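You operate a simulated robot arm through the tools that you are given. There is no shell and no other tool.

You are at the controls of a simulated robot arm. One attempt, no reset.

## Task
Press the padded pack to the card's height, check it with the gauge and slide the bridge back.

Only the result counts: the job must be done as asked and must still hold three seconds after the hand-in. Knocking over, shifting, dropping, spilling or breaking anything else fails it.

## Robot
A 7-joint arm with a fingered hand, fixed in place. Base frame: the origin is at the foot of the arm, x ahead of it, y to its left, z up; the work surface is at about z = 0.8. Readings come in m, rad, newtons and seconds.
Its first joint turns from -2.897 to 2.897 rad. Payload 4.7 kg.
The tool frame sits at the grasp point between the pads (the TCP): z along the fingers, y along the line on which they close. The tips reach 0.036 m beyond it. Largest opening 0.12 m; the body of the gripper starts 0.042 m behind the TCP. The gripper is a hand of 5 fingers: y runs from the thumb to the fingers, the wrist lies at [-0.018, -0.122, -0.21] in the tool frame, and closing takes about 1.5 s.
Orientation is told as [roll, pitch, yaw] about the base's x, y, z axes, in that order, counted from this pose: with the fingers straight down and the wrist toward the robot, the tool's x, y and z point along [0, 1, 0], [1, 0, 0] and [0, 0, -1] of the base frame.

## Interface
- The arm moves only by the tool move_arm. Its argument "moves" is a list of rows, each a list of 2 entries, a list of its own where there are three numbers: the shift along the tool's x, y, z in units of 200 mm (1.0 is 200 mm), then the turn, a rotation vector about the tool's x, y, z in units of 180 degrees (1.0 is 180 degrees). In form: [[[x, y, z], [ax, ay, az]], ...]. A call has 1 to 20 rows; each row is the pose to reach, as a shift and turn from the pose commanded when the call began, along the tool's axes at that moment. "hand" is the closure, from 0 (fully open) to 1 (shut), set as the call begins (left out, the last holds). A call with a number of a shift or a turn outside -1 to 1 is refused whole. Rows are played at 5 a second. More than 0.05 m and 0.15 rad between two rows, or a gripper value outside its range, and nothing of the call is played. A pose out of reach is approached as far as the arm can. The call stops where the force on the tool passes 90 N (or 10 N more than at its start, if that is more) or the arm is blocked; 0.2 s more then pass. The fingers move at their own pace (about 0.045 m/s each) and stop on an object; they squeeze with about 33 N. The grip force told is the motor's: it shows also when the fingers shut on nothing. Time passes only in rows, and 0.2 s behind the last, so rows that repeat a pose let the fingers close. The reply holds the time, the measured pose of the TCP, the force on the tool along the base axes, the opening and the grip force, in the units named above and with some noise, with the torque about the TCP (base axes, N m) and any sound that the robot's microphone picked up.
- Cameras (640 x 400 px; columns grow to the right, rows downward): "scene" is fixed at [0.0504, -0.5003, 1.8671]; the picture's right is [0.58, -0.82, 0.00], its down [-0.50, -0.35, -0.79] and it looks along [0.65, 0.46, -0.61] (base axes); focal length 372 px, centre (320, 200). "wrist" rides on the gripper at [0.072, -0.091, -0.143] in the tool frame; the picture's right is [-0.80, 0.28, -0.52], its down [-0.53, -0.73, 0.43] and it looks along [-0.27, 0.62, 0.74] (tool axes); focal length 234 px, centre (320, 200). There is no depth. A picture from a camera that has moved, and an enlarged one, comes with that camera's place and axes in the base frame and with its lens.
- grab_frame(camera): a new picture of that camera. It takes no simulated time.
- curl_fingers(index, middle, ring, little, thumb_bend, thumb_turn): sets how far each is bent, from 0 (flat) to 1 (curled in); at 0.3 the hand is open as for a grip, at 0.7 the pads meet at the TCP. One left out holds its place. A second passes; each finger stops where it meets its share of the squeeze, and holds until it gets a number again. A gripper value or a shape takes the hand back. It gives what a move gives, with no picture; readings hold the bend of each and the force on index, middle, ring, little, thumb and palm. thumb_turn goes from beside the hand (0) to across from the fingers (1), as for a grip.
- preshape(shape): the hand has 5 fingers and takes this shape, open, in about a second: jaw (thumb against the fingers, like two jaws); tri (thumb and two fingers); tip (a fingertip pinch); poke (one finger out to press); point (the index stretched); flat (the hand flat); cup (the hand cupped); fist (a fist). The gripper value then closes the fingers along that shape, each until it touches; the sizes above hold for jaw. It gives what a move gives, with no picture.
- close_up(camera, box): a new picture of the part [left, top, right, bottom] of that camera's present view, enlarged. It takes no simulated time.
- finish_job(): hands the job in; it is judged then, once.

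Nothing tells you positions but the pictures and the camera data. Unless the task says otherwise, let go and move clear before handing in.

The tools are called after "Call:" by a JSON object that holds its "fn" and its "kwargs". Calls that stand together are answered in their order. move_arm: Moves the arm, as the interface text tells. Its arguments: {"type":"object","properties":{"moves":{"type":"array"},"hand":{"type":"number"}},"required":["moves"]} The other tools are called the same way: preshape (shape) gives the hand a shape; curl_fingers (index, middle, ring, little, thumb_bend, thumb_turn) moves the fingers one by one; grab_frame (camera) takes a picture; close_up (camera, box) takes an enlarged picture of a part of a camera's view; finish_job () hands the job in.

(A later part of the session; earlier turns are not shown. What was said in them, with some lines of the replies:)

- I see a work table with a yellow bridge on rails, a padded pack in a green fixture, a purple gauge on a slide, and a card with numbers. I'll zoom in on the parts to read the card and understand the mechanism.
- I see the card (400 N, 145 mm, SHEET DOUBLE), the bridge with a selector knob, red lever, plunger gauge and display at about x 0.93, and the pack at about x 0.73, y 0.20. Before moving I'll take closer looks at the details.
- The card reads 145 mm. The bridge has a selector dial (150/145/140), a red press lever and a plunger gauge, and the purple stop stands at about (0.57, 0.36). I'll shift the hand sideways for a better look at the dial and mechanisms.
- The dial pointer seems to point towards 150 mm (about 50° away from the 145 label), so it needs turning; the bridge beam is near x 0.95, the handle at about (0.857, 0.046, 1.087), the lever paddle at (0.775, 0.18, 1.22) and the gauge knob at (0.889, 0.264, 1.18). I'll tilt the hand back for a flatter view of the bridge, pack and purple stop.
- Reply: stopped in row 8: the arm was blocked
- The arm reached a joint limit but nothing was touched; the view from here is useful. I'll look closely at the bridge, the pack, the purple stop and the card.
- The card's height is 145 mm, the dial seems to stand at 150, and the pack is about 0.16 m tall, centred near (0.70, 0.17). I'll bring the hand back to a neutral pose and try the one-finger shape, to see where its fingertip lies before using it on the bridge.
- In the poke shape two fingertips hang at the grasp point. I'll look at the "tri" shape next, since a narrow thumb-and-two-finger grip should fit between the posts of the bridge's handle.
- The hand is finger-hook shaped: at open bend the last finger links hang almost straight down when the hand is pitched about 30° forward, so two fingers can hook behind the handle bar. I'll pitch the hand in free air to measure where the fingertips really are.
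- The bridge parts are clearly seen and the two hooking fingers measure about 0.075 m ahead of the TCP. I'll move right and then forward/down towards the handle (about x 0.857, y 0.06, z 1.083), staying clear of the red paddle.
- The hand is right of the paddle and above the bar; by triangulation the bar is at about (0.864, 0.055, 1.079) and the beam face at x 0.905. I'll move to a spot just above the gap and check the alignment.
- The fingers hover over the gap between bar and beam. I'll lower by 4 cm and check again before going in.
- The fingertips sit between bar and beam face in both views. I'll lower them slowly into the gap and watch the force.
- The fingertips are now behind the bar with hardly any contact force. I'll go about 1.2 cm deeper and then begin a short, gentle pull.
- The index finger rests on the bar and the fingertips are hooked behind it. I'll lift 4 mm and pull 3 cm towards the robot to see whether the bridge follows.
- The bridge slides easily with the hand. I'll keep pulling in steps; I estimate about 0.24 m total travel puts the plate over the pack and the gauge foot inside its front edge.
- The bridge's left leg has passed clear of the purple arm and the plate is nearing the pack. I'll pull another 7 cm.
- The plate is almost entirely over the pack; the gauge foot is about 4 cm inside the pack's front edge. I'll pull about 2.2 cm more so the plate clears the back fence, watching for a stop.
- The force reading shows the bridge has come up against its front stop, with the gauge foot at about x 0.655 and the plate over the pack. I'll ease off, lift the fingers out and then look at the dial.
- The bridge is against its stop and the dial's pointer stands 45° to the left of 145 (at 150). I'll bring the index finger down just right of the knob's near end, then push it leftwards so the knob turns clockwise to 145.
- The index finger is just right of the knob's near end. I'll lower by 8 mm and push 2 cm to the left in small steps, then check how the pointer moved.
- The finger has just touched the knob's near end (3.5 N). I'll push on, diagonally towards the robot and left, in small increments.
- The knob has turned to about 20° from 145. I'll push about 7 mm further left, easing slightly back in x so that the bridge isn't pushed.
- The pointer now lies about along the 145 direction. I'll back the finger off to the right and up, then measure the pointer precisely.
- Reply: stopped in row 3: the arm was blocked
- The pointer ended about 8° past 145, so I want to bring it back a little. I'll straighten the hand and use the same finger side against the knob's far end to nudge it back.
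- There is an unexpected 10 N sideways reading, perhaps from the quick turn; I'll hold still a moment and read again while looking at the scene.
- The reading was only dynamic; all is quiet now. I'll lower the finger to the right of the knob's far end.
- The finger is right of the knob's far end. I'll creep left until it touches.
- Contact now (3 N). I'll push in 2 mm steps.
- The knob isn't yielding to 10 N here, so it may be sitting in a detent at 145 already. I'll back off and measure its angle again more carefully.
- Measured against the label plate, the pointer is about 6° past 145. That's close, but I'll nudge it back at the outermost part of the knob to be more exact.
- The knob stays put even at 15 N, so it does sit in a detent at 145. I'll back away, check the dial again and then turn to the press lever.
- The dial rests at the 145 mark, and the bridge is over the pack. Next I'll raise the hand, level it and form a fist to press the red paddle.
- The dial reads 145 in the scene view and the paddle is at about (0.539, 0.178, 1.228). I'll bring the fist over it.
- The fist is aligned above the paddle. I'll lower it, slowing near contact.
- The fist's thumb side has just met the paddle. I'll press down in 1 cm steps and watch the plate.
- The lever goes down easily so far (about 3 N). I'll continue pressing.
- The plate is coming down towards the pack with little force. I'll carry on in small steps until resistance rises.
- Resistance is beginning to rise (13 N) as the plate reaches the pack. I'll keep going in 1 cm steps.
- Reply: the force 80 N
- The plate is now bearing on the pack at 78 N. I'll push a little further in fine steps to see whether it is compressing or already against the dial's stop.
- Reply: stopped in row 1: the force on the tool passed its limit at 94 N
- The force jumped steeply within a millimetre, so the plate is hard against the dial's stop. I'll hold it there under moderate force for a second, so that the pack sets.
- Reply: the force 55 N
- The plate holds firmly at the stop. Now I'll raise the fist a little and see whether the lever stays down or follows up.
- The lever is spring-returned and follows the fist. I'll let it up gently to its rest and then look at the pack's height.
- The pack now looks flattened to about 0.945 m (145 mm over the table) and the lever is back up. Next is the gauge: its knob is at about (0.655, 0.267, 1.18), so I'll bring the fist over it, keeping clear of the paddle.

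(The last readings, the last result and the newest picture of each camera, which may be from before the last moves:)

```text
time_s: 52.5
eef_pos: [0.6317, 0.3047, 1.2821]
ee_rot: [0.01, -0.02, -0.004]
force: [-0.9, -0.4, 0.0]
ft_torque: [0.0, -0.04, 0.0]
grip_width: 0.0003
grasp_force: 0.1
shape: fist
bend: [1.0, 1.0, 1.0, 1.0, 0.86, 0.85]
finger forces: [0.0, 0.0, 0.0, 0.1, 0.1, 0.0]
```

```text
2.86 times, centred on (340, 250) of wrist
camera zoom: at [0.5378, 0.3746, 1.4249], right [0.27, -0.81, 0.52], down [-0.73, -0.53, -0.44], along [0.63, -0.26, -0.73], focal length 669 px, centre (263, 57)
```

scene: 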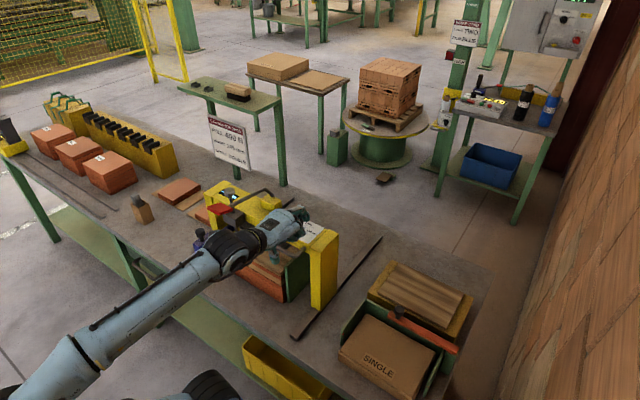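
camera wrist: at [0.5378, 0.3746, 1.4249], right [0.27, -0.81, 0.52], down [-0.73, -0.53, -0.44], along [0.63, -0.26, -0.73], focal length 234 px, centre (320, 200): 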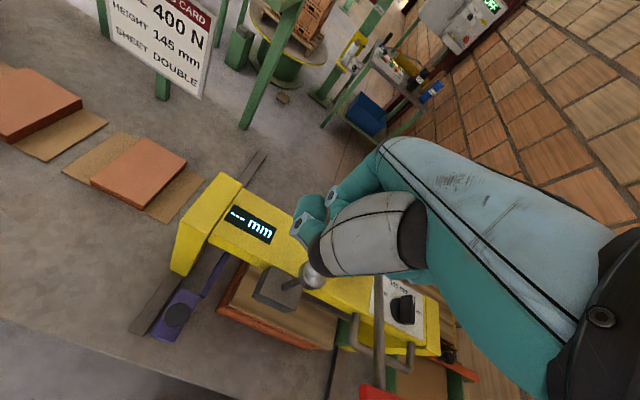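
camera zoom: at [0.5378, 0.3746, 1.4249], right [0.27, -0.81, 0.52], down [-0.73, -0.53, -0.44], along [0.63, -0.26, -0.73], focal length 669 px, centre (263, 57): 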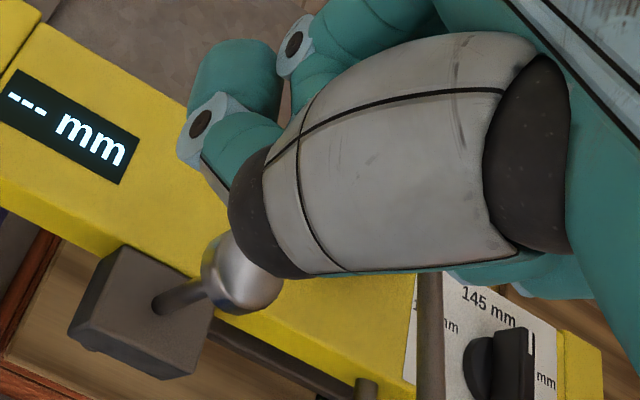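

Ring finger underside will meet the knob. I'll shift about 1 cm forward and lower to near contact.

Call:
{"fn": "move_arm", "kwargs": {"moves": [[[-0.02, 0.055, 0.1], [0, 0, 0]], [[-0.02, 0.055, 0.25], [0, 0, 0]], [[-0.02, 0.055, 0.4], [0, 0, 0]], [[-0.02, 0.055, 0.46], [0, 0, 0]]]}}

Call:
{"fn": "close_up", "kwargs": {"camera": "scene", "box": [195, 150, 285, 220]}}

Call:
{"fn": "close_up", "kwargs": {"camera": "wrist", "box": [220, 160, 400, 320]}}

```text
time_s: 53.5
eef_pos: [0.6433, 0.3005, 1.1926]
ee_rot: [0.011, -0.017, -0.004]
force: [0.3, 0.4, -0.2]
ft_torque: [-0.02, -0.01, 0.0]
grip_width: 0.0001
grasp_force: 0.0
shape: fist
bend: [1.0, 1.0, 1.0, 1.0, 0.86, 0.85]
finger forces: [0.0, 0.0, 0.0, 0.1, 0.1, 0.0]
```

```text
5.71 times, centred on (240, 185) of scene
camera zoom: at [0.0504, -0.5003, 1.8671], right [0.58, -0.82, 0.0], down [-0.5, -0.35, -0.79], along [0.65, 0.46, -0.61], focal length 2123 px, centre (777, 286)
```

zoom: 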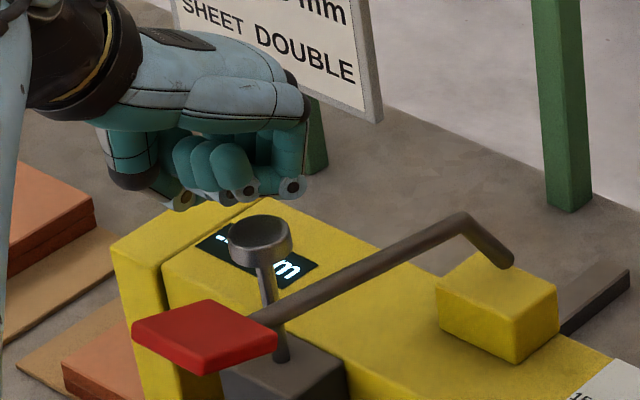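

```text
2.50 times, centred on (310, 240) of wrist
camera zoom: at [0.5501, 0.3711, 1.3352], right [0.27, -0.81, 0.52], down [-0.73, -0.53, -0.44], along [0.63, -0.26, -0.73], focal length 585 px, centre (345, 100)
```

zoom: 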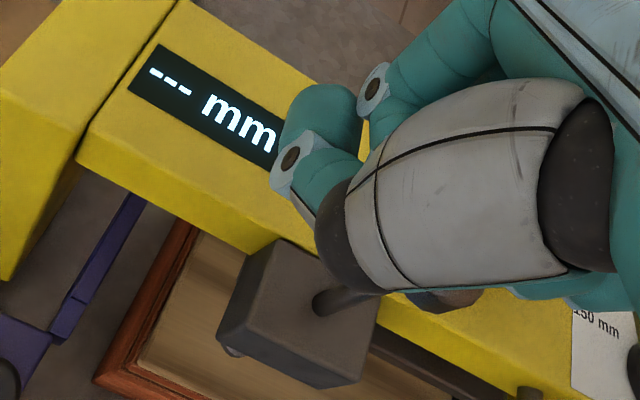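

The fist is right above the gauge knob. I'll lower slowly and watch force and display.

Call:
{"fn": "move_arm", "kwargs": {"moves": [[[0, 0, 0.05], [0, 0, 0]], [[0, 0, 0.1], [0, 0, 0]], [[0, 0, 0.15], [0, 0, 0]], [[0, 0, 0.15], [0, 0, 0]]]}}

Call:
{"fn": "close_up", "kwargs": {"camera": "scene", "box": [195, 150, 285, 220]}}

Call:
{"fn": "close_up", "kwargs": {"camera": "wrist", "box": [220, 160, 400, 320]}}

```text
time_s: 54.5
eef_pos: [0.6433, 0.3006, 1.1627]
ee_rot: [0.01, -0.019, -0.002]
force: [0.6, 0.1, 2.2]
ft_torque: [-0.08, -0.01, 0.05]
grip_width: 0.0
grasp_force: 0.0
shape: fist
bend: [1.0, 1.0, 1.0, 1.0, 0.86, 0.85]
finger forces: [0.0, 0.1, 2.0, 0.0, 0.0, 0.1]
```

```text
5.71 times, centred on (240, 185) of scene
camera zoom: at [0.0504, -0.5003, 1.8671], right [0.58, -0.82, 0.0], down [-0.5, -0.35, -0.79], along [0.65, 0.46, -0.61], focal length 2123 px, centre (777, 286)
```

zoom: 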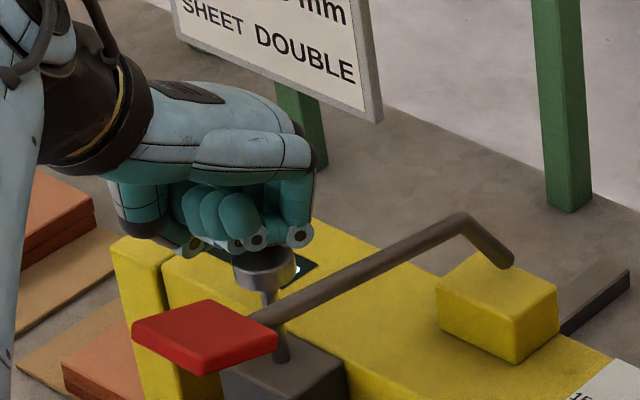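

```text
2.50 times, centred on (310, 240) of wrist
camera zoom: at [0.5493, 0.3709, 1.3039], right [0.27, -0.81, 0.52], down [-0.73, -0.53, -0.44], along [0.63, -0.26, -0.73], focal length 585 px, centre (345, 100)
```

zoom: 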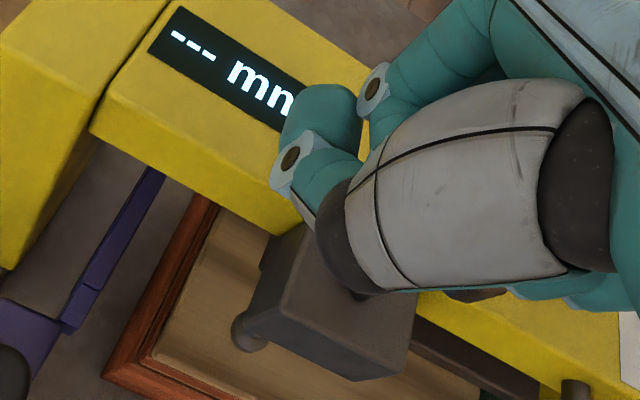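

The ring finger is on the knob (2 N) and it's moving down. I'll continue until the foot touches the pack, reading the display.

Call:
{"fn": "move_arm", "kwargs": {"moves": [[[0, 0, 0.04], [0, 0, 0]], [[0, 0, 0.08], [0, 0, 0]], [[0, 0, 0.12], [0, 0, 0]], [[0, 0, 0.12], [0, 0, 0]]]}}

Call:
{"fn": "close_up", "kwargs": {"camera": "wrist", "box": [220, 160, 400, 320]}}

Call:
{"fn": "close_up", "kwargs": {"camera": "scene", "box": [195, 150, 285, 240]}}

```text
time_s: 55.5
eef_pos: [0.6438, 0.3016, 1.1395]
ee_rot: [0.013, -0.018, -0.003]
force: [0.7, -0.9, 3.0]
ft_torque: [-0.05, -0.02, 0.05]
grip_width: 0.0001
grasp_force: 0.0
shape: fist
bend: [1.0, 1.0, 1.0, 1.0, 0.86, 0.85]
finger forces: [0.0, 0.0, 3.0, 0.0, 0.0, 0.1]
```

```text
2.50 times, centred on (310, 240) of wrist
camera zoom: at [0.5503, 0.3726, 1.2813], right [0.27, -0.81, 0.52], down [-0.73, -0.53, -0.44], along [0.63, -0.26, -0.73], focal length 585 px, centre (345, 100)
```

zoom: 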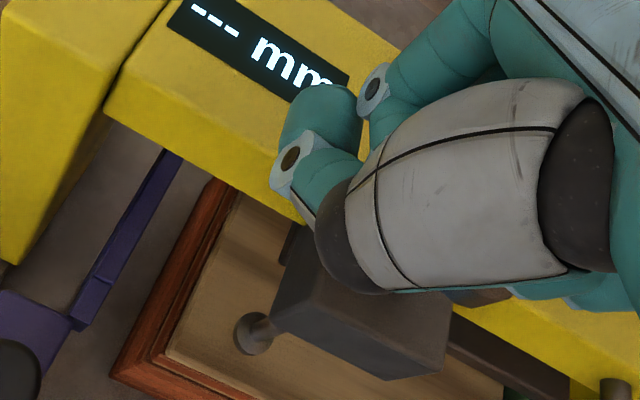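

```text
4.44 times, centred on (240, 195) of scene
camera zoom: at [0.0504, -0.5003, 1.8671], right [0.58, -0.82, 0.0], down [-0.5, -0.35, -0.79], along [0.65, 0.46, -0.61], focal length 1651 px, centre (676, 222)
```

zoom: 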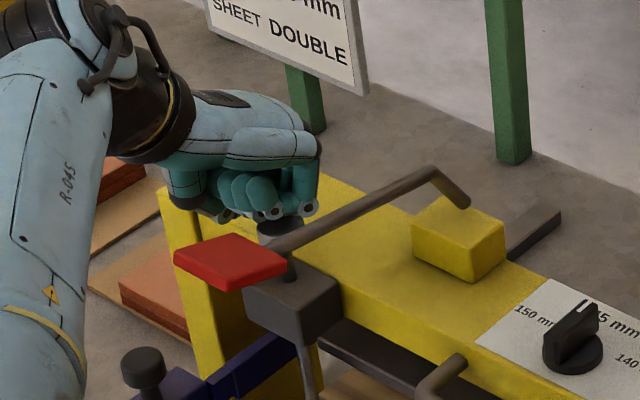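

Call:
{"fn": "move_arm", "kwargs": {"moves": [[[0, 0, 0.03], [0, 0, 0]], [[0, 0, 0.055], [0, 0, 0]], [[0, 0, 0.08], [0, 0, 0]], [[0, 0, 0.08], [0, 0, 0]]]}}

Call:
{"fn": "close_up", "kwargs": {"camera": "wrist", "box": [220, 160, 400, 320]}}

Call:
{"fn": "close_up", "kwargs": {"camera": "scene", "box": [195, 150, 285, 240]}}

```text
time_s: 56.5
eef_pos: [0.6448, 0.3015, 1.1245]
ee_rot: [0.014, -0.019, -0.003]
force: [1.5, 1.5, 3.9]
ft_torque: [-0.13, -0.04, 0.03]
grip_width: 0.0
grasp_force: 0.1
shape: fist
bend: [1.0, 1.0, 1.0, 1.0, 0.86, 0.85]
finger forces: [0.0, 0.0, 4.0, 0.0, 0.0, 0.0]
```

```text
2.50 times, centred on (310, 240) of wrist
camera zoom: at [0.5507, 0.3719, 1.2658], right [0.27, -0.81, 0.52], down [-0.73, -0.53, -0.44], along [0.63, -0.26, -0.73], focal length 585 px, centre (345, 100)
```

zoom: 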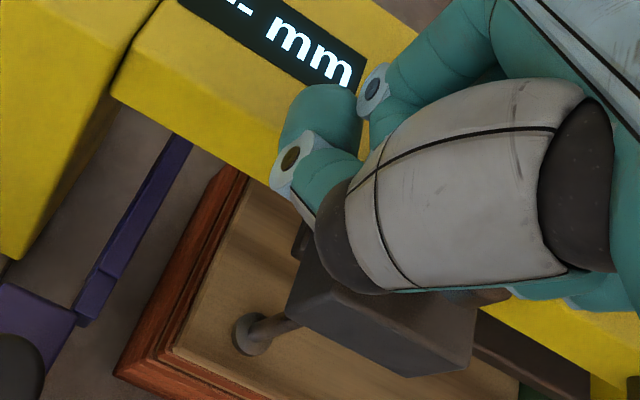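

```text
4.44 times, centred on (240, 195) of scene
camera zoom: at [0.0504, -0.5003, 1.8671], right [0.58, -0.82, 0.0], down [-0.5, -0.35, -0.79], along [0.65, 0.46, -0.61], focal length 1651 px, centre (676, 222)
```

zoom: 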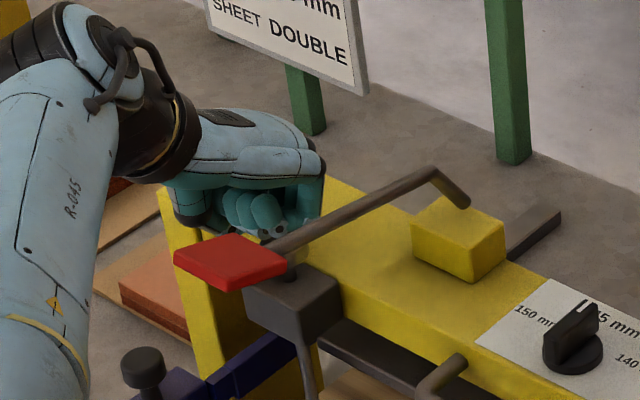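

Call:
{"fn": "move_arm", "kwargs": {"moves": [[[0, 0, 0.02], [0, 0, 0]], [[0, 0, 0.04], [0, 0, 0]], [[0, 0, 0.06], [0, 0, 0]], [[0, 0, 0.06], [0, 0, 0]]]}}

Call:
{"fn": "close_up", "kwargs": {"camera": "wrist", "box": [220, 130, 400, 320]}}

Call:
{"fn": "close_up", "kwargs": {"camera": "scene", "box": [195, 150, 285, 240]}}

```text
time_s: 57.5
eef_pos: [0.6452, 0.3019, 1.1152]
ee_rot: [0.016, -0.027, -0.002]
force: [10.5, 6.7, 44.3]
ft_torque: [-1.68, -0.63, 0.43]
grip_width: 0.0
grasp_force: 0.1
shape: fist
bend: [1.0, 1.0, 1.0, 1.0, 0.86, 0.85]
finger forces: [0.0, 0.1, 46.6, 0.0, 0.0, 0.0]
```

```text
2.11 times, centred on (310, 225) of wrist
camera zoom: at [0.5495, 0.3709, 1.2572], right [0.26, -0.81, 0.52], down [-0.72, -0.52, -0.45], along [0.64, -0.25, -0.73], focal length 493 px, centre (341, 147)
```

zoom: 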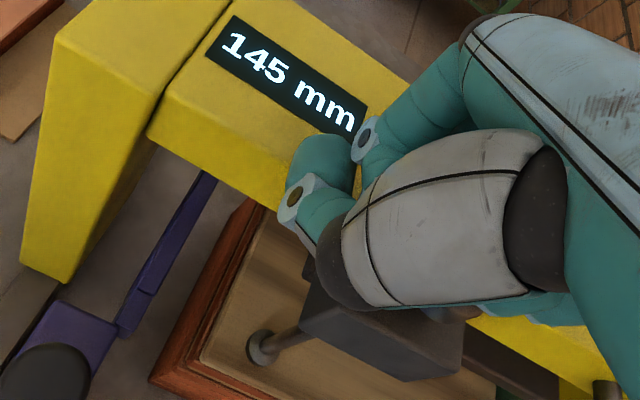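

```text
4.44 times, centred on (240, 195) of scene
camera zoom: at [0.0504, -0.5003, 1.8671], right [0.58, -0.82, 0.0], down [-0.5, -0.35, -0.79], along [0.65, 0.46, -0.61], focal length 1651 px, centre (676, 222)
```

zoom: 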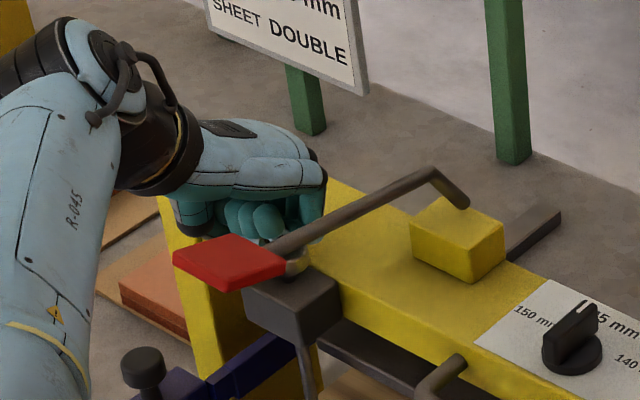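

The display reads 145 mm, so the gauge check is good. I'll hold it a moment at lower force, then let the gauge rise and move clear.

Call:
{"fn": "move_arm", "kwargs": {"moves": [[[0, 0, -0.015], [0, 0, 0]], [[0, 0, -0.015], [0, 0, 0]], [[0, 0, -0.015], [0, 0, 0]], [[0, 0, -0.015], [0, 0, 0]]]}}

Call:
{"fn": "close_up", "kwargs": {"camera": "wrist", "box": [220, 130, 400, 320]}}

Call:
{"fn": "move_arm", "kwargs": {"moves": [[[0, 0, -0.08], [0, 0, 0]], [[0, 0, -0.18], [0, 0, 0]], [[0, 0, -0.3], [0, 0, 0]], [[0, 0, -0.45], [0, 0, 0]], [[0, 0, -0.6], [0, 0, 0]], [[0, 0, -0.8], [0, 0, 0]]]}}

Call:
{"fn": "grab_frame", "kwargs": {"camera": "wrist"}}

Call:
{"fn": "grab_frame", "kwargs": {"camera": "scene"}}

```text
time_s: 58.5
eef_pos: [0.645, 0.3008, 1.1156]
ee_rot: [0.013, -0.022, -0.003]
force: [8.2, -1.4, 39.7]
ft_torque: [-1.35, -0.56, 0.27]
grip_width: 0.0002
grasp_force: 0.1
shape: fist
bend: [1.0, 1.0, 1.0, 1.0, 0.86, 0.85]
finger forces: [0.0, 0.1, 40.5, 0.0, 0.1, 0.0]
```

```text
2.11 times, centred on (310, 225) of wrist
camera zoom: at [0.5504, 0.3717, 1.2574], right [0.27, -0.81, 0.52], down [-0.72, -0.52, -0.45], along [0.64, -0.26, -0.73], focal length 493 px, centre (341, 147)
```

zoom: 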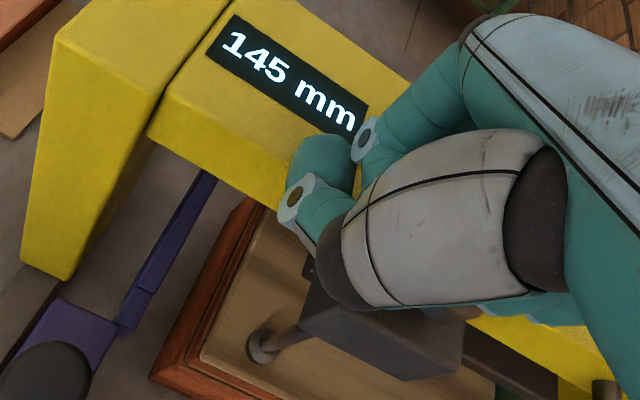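

```text
time_s: 59.9
eef_pos: [0.6432, 0.2993, 1.2732]
ee_rot: [0.011, -0.018, -0.002]
force: [0.3, 0.4, -0.1]
ft_torque: [-0.05, 0.03, 0.01]
grip_width: 0.0
grasp_force: 0.1
shape: fist
bend: [1.0, 1.0, 1.0, 1.0, 0.86, 0.85]
finger forces: [0.0, 0.1, 0.0, 0.0, 0.0, 0.0]
```

```text
taken
camera wrist: at [0.55, 0.37, 1.4165], right [0.27, -0.81, 0.52], down [-0.73, -0.53, -0.44], along [0.63, -0.26, -0.73], focal length 234 px, centre (320, 200)
```

wrist: 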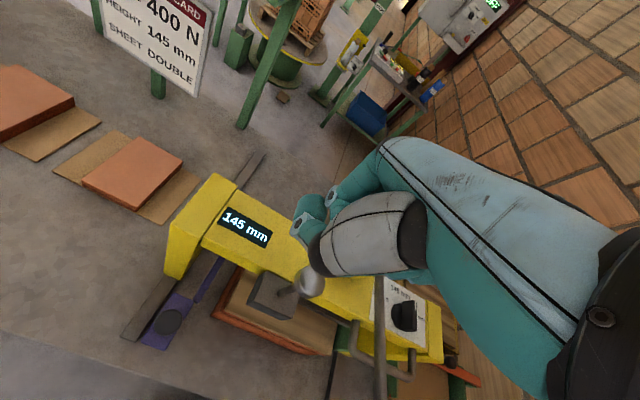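

```text
taken
```

scene: 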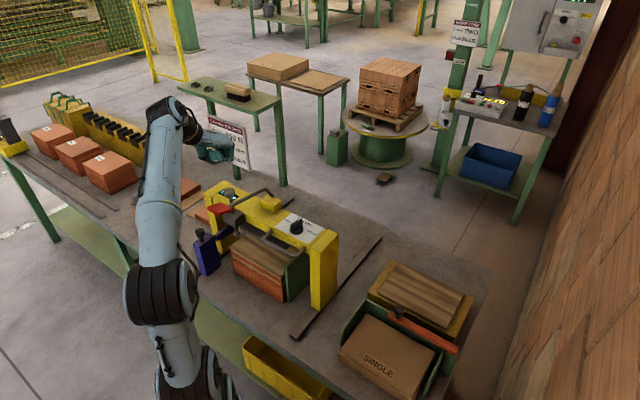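

The gauge has risen, the display holds "145 mm", and lever and gauge are back up. Now I'll bring the fist round in front of the handle to push the bridge back.

Call:
{"fn": "move_arm", "kwargs": {"moves": [[[-0.1, -0.1, -0.15], [0, 0, 0]], [[-0.26, -0.22, -0.15], [0, 0, 0]], [[-0.43, -0.35, -0.15], [0, 0, 0]], [[-0.6, -0.48, -0.15], [0, 0, 0]], [[-0.77, -0.62, -0.15], [0, 0, 0]], [[-0.95, -0.75, -0.15], [0, 0, 0]], [[-0.95, -0.75, -0.15], [0, 0, 0]]]}}

Call:
{"fn": "move_arm", "kwargs": {"moves": [[[-0.1, -0.1, 0], [0, 0, 0]], [[-0.2, -0.2, 0.1], [0, 0, 0]], [[-0.2, -0.2, 0.32], [0, 0, 0]], [[-0.2, -0.2, 0.54], [0, 0, 0]], [[-0.2, -0.2, 0.76], [0, 0, 0]], [[-0.2, -0.2, 0.95], [0, 0, 0]]]}}

Call:
{"fn": "grab_frame", "kwargs": {"camera": "scene"}}

Call:
{"fn": "grab_frame", "kwargs": {"camera": "wrist"}}

```text
time_s: 61.5
eef_pos: [0.4917, 0.1086, 1.2961]
ee_rot: [0.011, -0.018, -0.002]
force: [0.3, -0.6, -0.7]
ft_torque: [0.03, -0.01, 0.02]
grip_width: 0.0001
grasp_force: 0.0
shape: fist
bend: [1.0, 1.0, 1.0, 1.0, 0.86, 0.85]
finger forces: [0.0, 0.1, 0.0, 0.0, 0.0, 0.1]
```

```text
time_s: 62.9
eef_pos: [0.4553, 0.0728, 1.1062]
ee_rot: [0.012, -0.019, -0.002]
force: [0.4, 0.3, -0.2]
ft_torque: [-0.04, 0.02, 0.0]
grip_width: 0.0
grasp_force: 0.2
shape: fist
bend: [1.0, 1.0, 1.0, 1.0, 0.86, 0.85]
finger forces: [0.0, 0.0, 0.0, 0.1, 0.1, 0.0]
```

```text
taken
```

scene: 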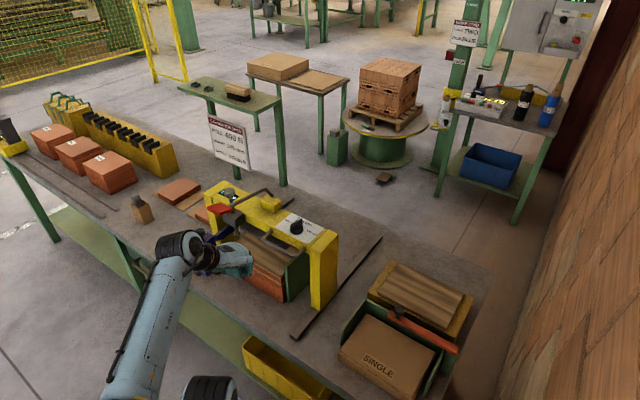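

```text
taken
camera wrist: at [0.362, 0.1432, 1.2484], right [0.27, -0.81, 0.52], down [-0.73, -0.52, -0.44], along [0.63, -0.26, -0.73], focal length 234 px, centre (320, 200)
```

wrist: 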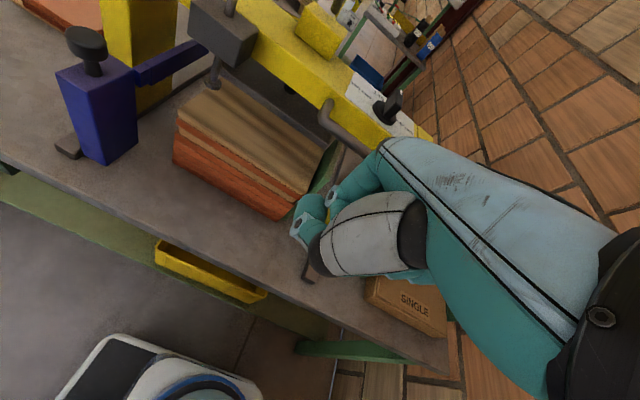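

Call:
{"fn": "move_arm", "kwargs": {"moves": [[[0, 0.1, 0.15], [0, 0, 0]], [[0, 0.2, 0.3], [0, 0, 0]], [[0, 0.35, 0.35], [0, 0, 0]], [[0, 0.475, 0.355], [0, 0, 0]]]}}

Call:
{"fn": "close_up", "kwargs": {"camera": "scene", "box": [200, 170, 340, 290]}}

Call:
{"fn": "grab_frame", "kwargs": {"camera": "wrist"}}

```text
time_s: 63.9
eef_pos: [0.5526, 0.0731, 1.0404]
ee_rot: [0.012, -0.018, -0.002]
force: [0.3, 0.1, -0.3]
ft_torque: [-0.02, -0.01, -0.01]
grip_width: 0.0
grasp_force: 0.1
shape: fist
bend: [1.0, 1.0, 1.0, 1.0, 0.86, 0.85]
finger forces: [0.1, 0.0, 0.0, 0.0, 0.0, 0.0]
```

```text
3.33 times, centred on (270, 230) of scene
camera zoom: at [0.0504, -0.5003, 1.8671], right [0.58, -0.82, 0.0], down [-0.5, -0.35, -0.79], along [0.65, 0.46, -0.61], focal length 1238 px, centre (487, 100)
```

zoom: 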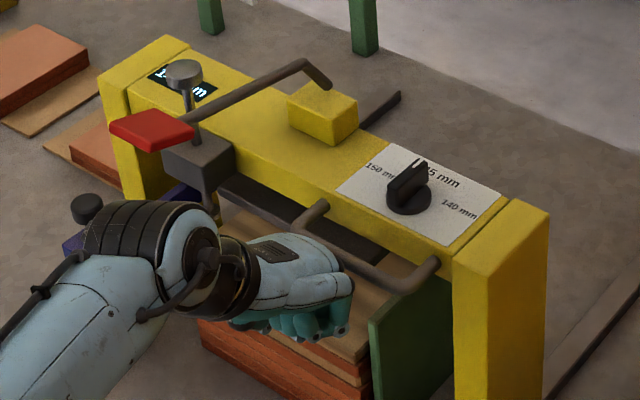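

```text
taken
camera wrist: at [0.4576, 0.1436, 1.1814], right [0.27, -0.81, 0.52], down [-0.73, -0.53, -0.44], along [0.63, -0.26, -0.73], focal length 234 px, centre (320, 200)
```

wrist: 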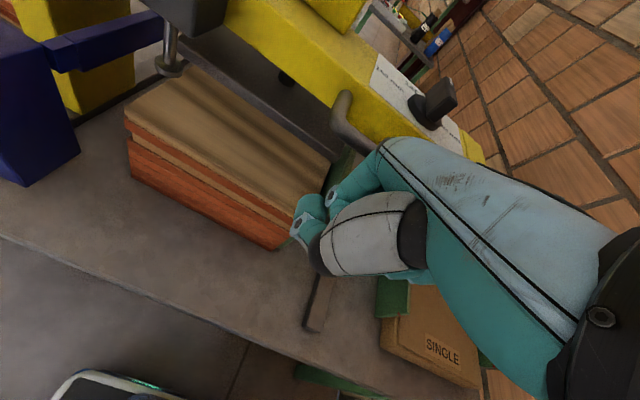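

The fist is just in front of the handle bar, above the pack. I'll push forward slowly until it meets the bar.

Call:
{"fn": "move_arm", "kwargs": {"moves": [[[0, 0.05, 0], [0, 0, 0]], [[0, 0.1, 0], [0, 0, 0]], [[0, 0.15, 0], [0, 0, 0]], [[0, 0.2, 0], [0, 0, 0]]]}}

Call:
{"fn": "close_up", "kwargs": {"camera": "scene", "box": [200, 170, 340, 290]}}

Call:
{"fn": "grab_frame", "kwargs": {"camera": "wrist"}}

```text
time_s: 64.9
eef_pos: [0.5918, 0.0728, 1.0398]
ee_rot: [0.008, -0.02, -0.002]
force: [-2.0, -0.2, 0.7]
ft_torque: [0.03, -0.09, -0.04]
grip_width: 0.0001
grasp_force: 0.0
shape: fist
bend: [1.0, 1.0, 1.0, 1.0, 0.86, 0.85]
finger forces: [0.1, 2.2, 0.0, 0.0, 0.0, 0.1]
```

```text
3.33 times, centred on (270, 230) of scene
camera zoom: at [0.0504, -0.5003, 1.8671], right [0.58, -0.82, 0.0], down [-0.5, -0.35, -0.79], along [0.65, 0.46, -0.61], focal length 1238 px, centre (487, 100)
```

zoom: 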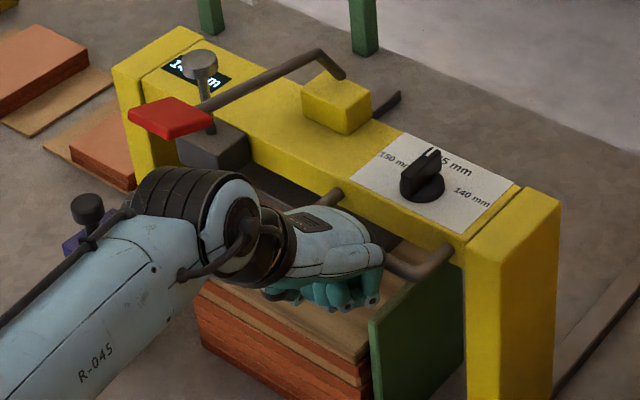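

```text
taken
camera wrist: at [0.4985, 0.1433, 1.1826], right [0.27, -0.81, 0.52], down [-0.73, -0.53, -0.44], along [0.63, -0.26, -0.73], focal length 234 px, centre (320, 200)
```

wrist: 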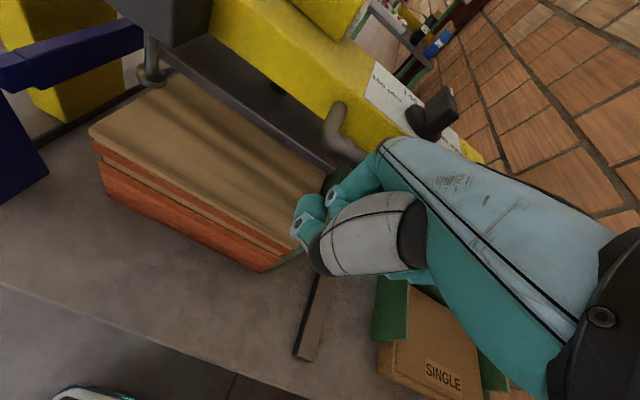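

The bridge is moving back with light force. I'll push on smoothly, slowing near the end.

Call:
{"fn": "move_arm", "kwargs": {"moves": [[[0, 0.08, 0], [0, 0, 0]], [[0, 0.18, 0], [0, 0, 0]], [[0, 0.28, 0], [0, 0, 0]], [[0, 0.38, 0], [0, 0, 0]], [[0, 0.48, 0], [0, 0, 0]], [[0, 0.58, 0], [0, 0, 0]], [[0, 0.66, 0], [0, 0, 0]], [[0, 0.72, 0], [0, 0, 0]], [[0, 0.75, 0], [0, 0, 0]], [[0, 0.75, 0], [0, 0, 0]]]}}

Call:
{"fn": "close_up", "kwargs": {"camera": "scene", "box": [200, 150, 400, 290]}}

Call:
{"fn": "grab_frame", "kwargs": {"camera": "wrist"}}

```text
time_s: 67.1
eef_pos: [0.741, 0.0728, 1.0414]
ee_rot: [0.009, -0.019, -0.002]
force: [-0.3, 0.1, 0.1]
ft_torque: [-0.03, -0.01, 0.0]
grip_width: 0.0
grasp_force: 0.1
shape: fist
bend: [1.0, 1.0, 1.0, 1.0, 0.86, 0.85]
finger forces: [0.1, 0.5, 0.1, 0.0, 0.0, 0.0]
```

```text
2.86 times, centred on (300, 220) of scene
camera zoom: at [0.0504, -0.5003, 1.8671], right [0.58, -0.82, 0.0], down [-0.5, -0.35, -0.79], along [0.65, 0.46, -0.61], focal length 1062 px, centre (377, 143)
```

zoom: 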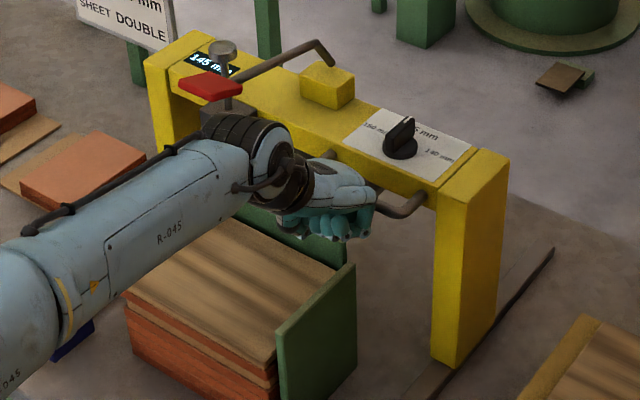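

```text
taken
camera wrist: at [0.6482, 0.1429, 1.1835], right [0.27, -0.81, 0.52], down [-0.73, -0.53, -0.44], along [0.63, -0.26, -0.73], focal length 234 px, centre (320, 200)
```

wrist: 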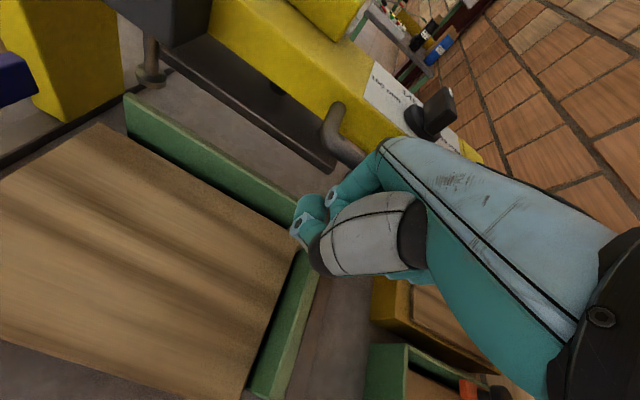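

The bridge is most of the way back. I'll push the remaining several centimetres in smaller steps until it meets its rear stop.

Call:
{"fn": "move_arm", "kwargs": {"moves": [[[0, 0.07, 0], [0, 0, 0]], [[0, 0.14, 0], [0, 0, 0]], [[0, 0.21, 0], [0, 0, 0]], [[0, 0.27, 0], [0, 0, 0]], [[0, 0.32, 0], [0, 0, 0]], [[0, 0.35, 0], [0, 0, 0]], [[0, 0.35, 0], [0, 0, 0]]]}}

Call:
{"fn": "grab_frame", "kwargs": {"camera": "scene"}}

Call:
{"fn": "close_up", "kwargs": {"camera": "scene", "box": [240, 140, 400, 290]}}

```text
time_s: 68.7
eef_pos: [0.8113, 0.0705, 1.0436]
ee_rot: [0.013, -0.019, -0.002]
force: [0.1, 0.2, 0.5]
ft_torque: [0.0, 0.01, 0.03]
grip_width: 0.0
grasp_force: 0.1
shape: fist
bend: [1.0, 1.0, 1.0, 1.0, 0.86, 0.85]
finger forces: [0.0, 0.1, 0.1, 0.0, 0.1, 0.0]
```

```text
taken
```

scene: 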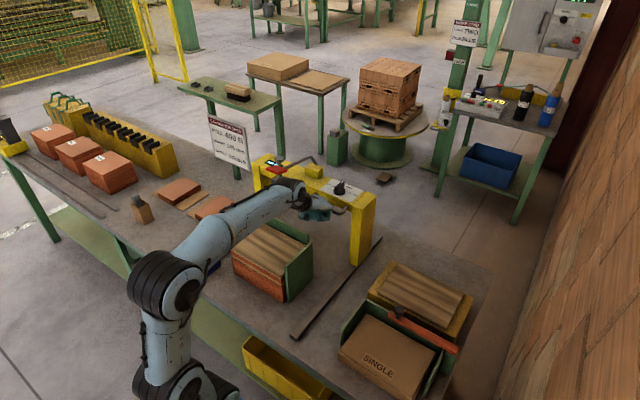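

```text
2.67 times, centred on (320, 215) of scene
camera zoom: at [0.0504, -0.5003, 1.8671], right [0.58, -0.82, 0.0], down [-0.5, -0.35, -0.79], along [0.65, 0.46, -0.61], focal length 991 px, centre (320, 160)
```

zoom: 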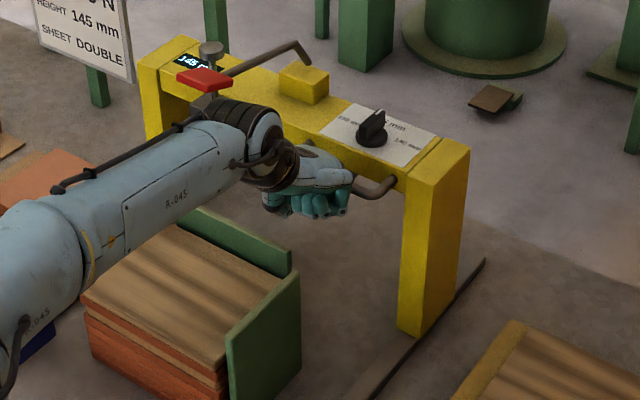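

The bridge looks back at its starting place. I'll nudge another centimetre gently to confirm it's against the rear stop.

Call:
{"fn": "move_arm", "kwargs": {"moves": [[[0, 0.02, 0], [0, 0, 0]], [[0, 0.04, 0], [0, 0, 0]], [[0, 0.06, 0], [0, 0, 0]], [[0, 0.06, 0], [0, 0, 0]]]}}

Call:
{"fn": "close_up", "kwargs": {"camera": "scene", "box": [250, 160, 390, 280]}}

```text
time_s: 69.7
eef_pos: [0.8198, 0.0716, 1.0466]
ee_rot: [0.01, -0.016, -0.001]
force: [-75.4, -7.1, -2.2]
ft_torque: [0.23, -2.73, -0.53]
grip_width: 0.1143
grasp_force: 0.1
shape: fist
bend: [1.0, 1.0, 1.0, 1.0, 0.85, 0.85]
finger forces: [26.5, 44.9, 0.0, 0.0, 0.1, 0.1]
```

```text
3.33 times, centred on (320, 220) of scene
camera zoom: at [0.0504, -0.5003, 1.8671], right [0.58, -0.82, 0.0], down [-0.5, -0.35, -0.79], along [0.65, 0.46, -0.61], focal length 1238 px, centre (320, 133)
```

zoom: 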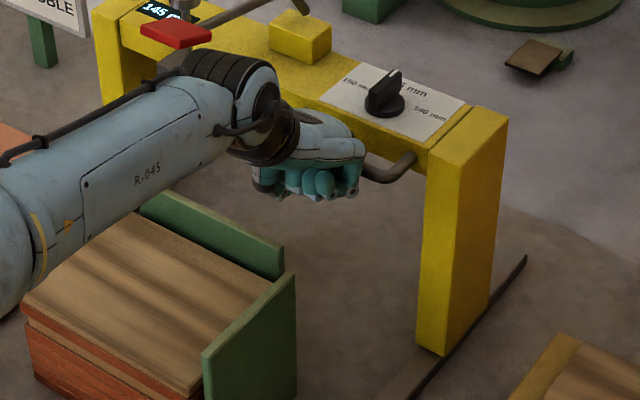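

The bridge is hard against its rear stop, matching the start picture. I'll back the fist off, move up and clear.

Call:
{"fn": "move_arm", "kwargs": {"moves": [[[0, -0.05, 0], [0, 0, 0]], [[0, -0.2, 0], [0, 0, 0]], [[0, -0.4, -0.05], [0, 0, 0]], [[0, -0.6, -0.1], [0, 0, 0]], [[0, -0.8, -0.2], [0, 0, 0]], [[0, -0.95, -0.35], [0, 0, 0]], [[0, -0.95, -0.55], [0, 0, 0]], [[0, -0.95, -0.75], [0, 0, 0]], [[0, -0.95, -0.95], [0, 0, 0]]]}}

Call:
{"fn": "move_arm", "kwargs": {"moves": [[[0, -0.2, -0.1], [0, 0, 0]], [[0, -0.4, -0.2], [0, 0, 0]], [[0, -0.4, -0.2], [0, 0, 0]]]}}

Call:
{"fn": "grab_frame", "kwargs": {"camera": "scene"}}

Call:
{"fn": "grab_frame", "kwargs": {"camera": "wrist"}}

```text
time_s: 71.7
eef_pos: [0.6279, 0.0713, 1.2297]
ee_rot: [0.01, -0.017, -0.001]
force: [-0.7, 0.8, 0.7]
ft_torque: [-0.01, 0.0, 0.01]
grip_width: 0.1145
grasp_force: 0.1
shape: fist
bend: [1.0, 1.0, 1.0, 1.0, 0.85, 0.85]
finger forces: [0.0, 0.0, 0.0, 0.0, 0.0, 0.1]
```

```text
time_s: 72.5
eef_pos: [0.5476, 0.0683, 1.271]
ee_rot: [0.009, -0.018, -0.001]
force: [-0.3, -0.4, 0.5]
ft_torque: [0.0, 0.02, 0.02]
grip_width: 0.1142
grasp_force: 0.0
shape: fist
bend: [1.0, 1.0, 1.0, 1.0, 0.85, 0.85]
finger forces: [0.1, 0.0, 0.1, 0.1, 0.1, 0.0]
```

```text
taken
```

scene: 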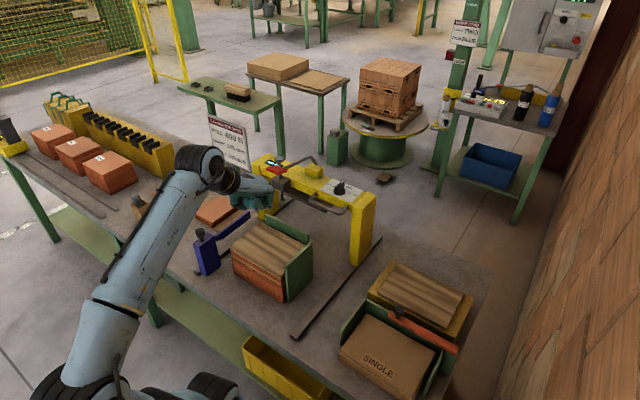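

```text
taken
camera wrist: at [0.453, 0.1384, 1.4125], right [0.27, -0.81, 0.52], down [-0.73, -0.53, -0.44], along [0.63, -0.26, -0.73], focal length 234 px, centre (320, 200)
```

wrist: 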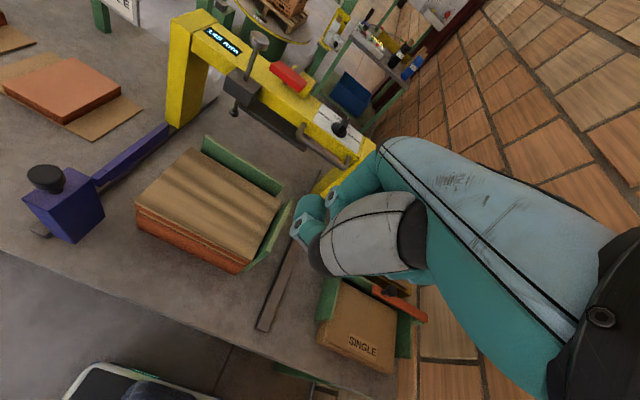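

Call:
{"fn": "close_up", "kwargs": {"camera": "scene", "box": [180, 140, 390, 310]}}

Call:
{"fn": "close_up", "kwargs": {"camera": "wrist", "box": [130, 10, 370, 280]}}

Call:
{"fn": "close_up", "kwargs": {"camera": "scene", "box": [225, 210, 325, 305]}}

```text
2.35 times, centred on (285, 225) of scene
camera zoom: at [0.0504, -0.5003, 1.8671], right [0.58, -0.82, 0.0], down [-0.5, -0.35, -0.79], along [0.65, 0.46, -0.61], focal length 874 px, centre (402, 141)
```

zoom: 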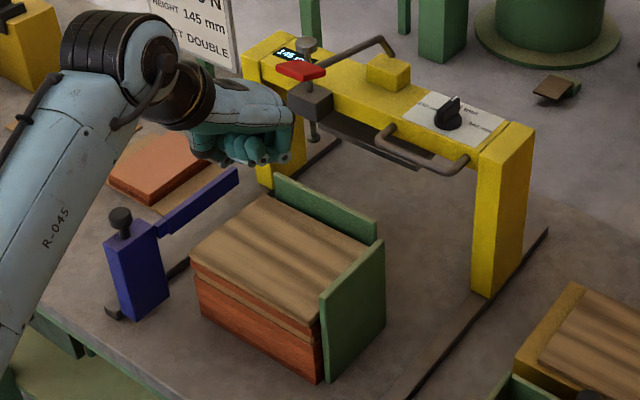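

```text
1.48 times, centred on (250, 145) of wrist
camera zoom: at [0.453, 0.1384, 1.4125], right [0.27, -0.81, 0.52], down [-0.73, -0.53, -0.44], along [0.63, -0.26, -0.73], focal length 347 px, centre (424, 282)
```

zoom: 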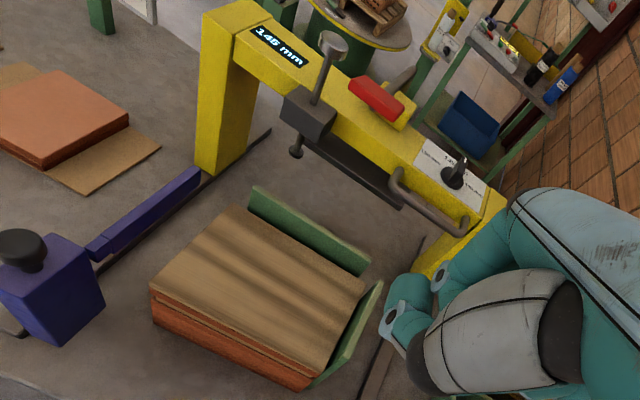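

```text
4.21 times, centred on (275, 258) of scene
camera zoom: at [0.0504, -0.5003, 1.8671], right [0.58, -0.82, 0.0], down [-0.5, -0.35, -0.79], along [0.65, 0.46, -0.61], focal length 1564 px, centre (510, -42)
```

zoom: 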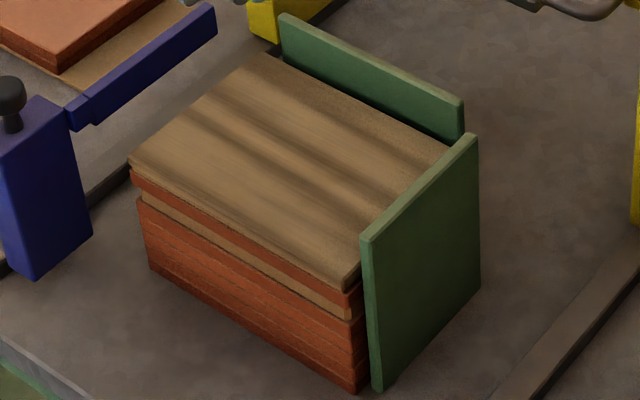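

Call:
{"fn": "close_up", "kwargs": {"camera": "wrist", "box": [195, 15, 255, 60]}}

Call:
{"fn": "close_up", "kwargs": {"camera": "wrist", "box": [300, 95, 370, 150]}}

```text
8.89 times, centred on (225, 38) of wrist
camera zoom: at [0.453, 0.1384, 1.4125], right [0.27, -0.81, 0.52], down [-0.73, -0.53, -0.44], along [0.63, -0.26, -0.73], focal length 2082 px, centre (1164, 1644)
```

zoom: 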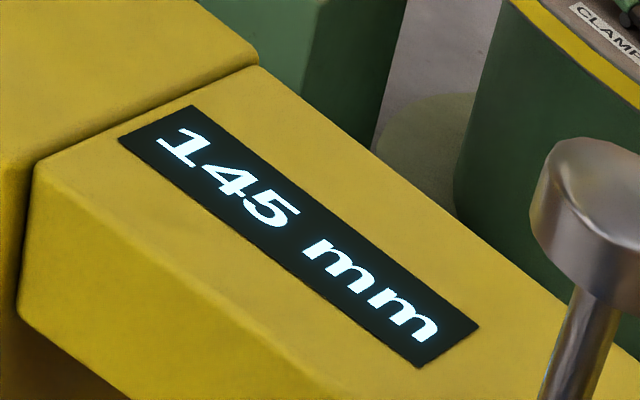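

```text
7.27 times, centred on (335, 122) of wrist
camera zoom: at [0.453, 0.1384, 1.4125], right [0.27, -0.81, 0.52], down [-0.73, -0.53, -0.44], along [0.63, -0.26, -0.73], focal length 1703 px, centre (211, 764)
```

zoom: 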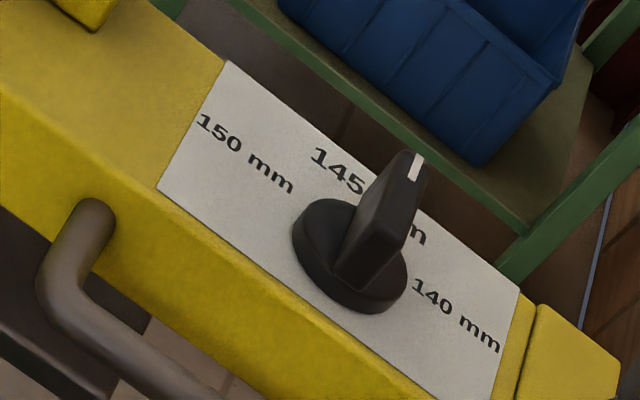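

The display holds 145 mm. The pack is flat in its fence, the bridge is back at its rear stop with lever and gauge up, nothing else has moved, and the hand is clear, so I'm handing in.

Call:
{"fn": "finish_job", "kwargs": {}}

```text
The job is handed in.
```

The pack is pressed to 145 mm, the gauge display confirmed 145 mm, and the bridge is back against its rear stop. I've handed the job in; no verdict has come back yet.

- **Dial:** it was set to 150 mm, so I turned it to 145. The pointer ended up about 6° past the 145 mark and would not move back under about 15 N. I took that as the knob sitting in a notch at 145.
- **Press:** I pushed the lever down until the plate hit the dial's hard stop. The force rose steeply at the end, reaching 94 N. I held it there for about a second, and the lever then sprang back up.
- **Gauge:** the display read 145 mm with the foot on the pack and kept showing it after release.
- **Bridge:** it slid to its front stop and then all the way back. The final push read 75 N against the rear stop, and the bridge looks the same as in the starting picture.

In the final pictures the purple stop, the other boxes and the fence look unmoved. The hand is clear of everything, with the lever and gauge raised.
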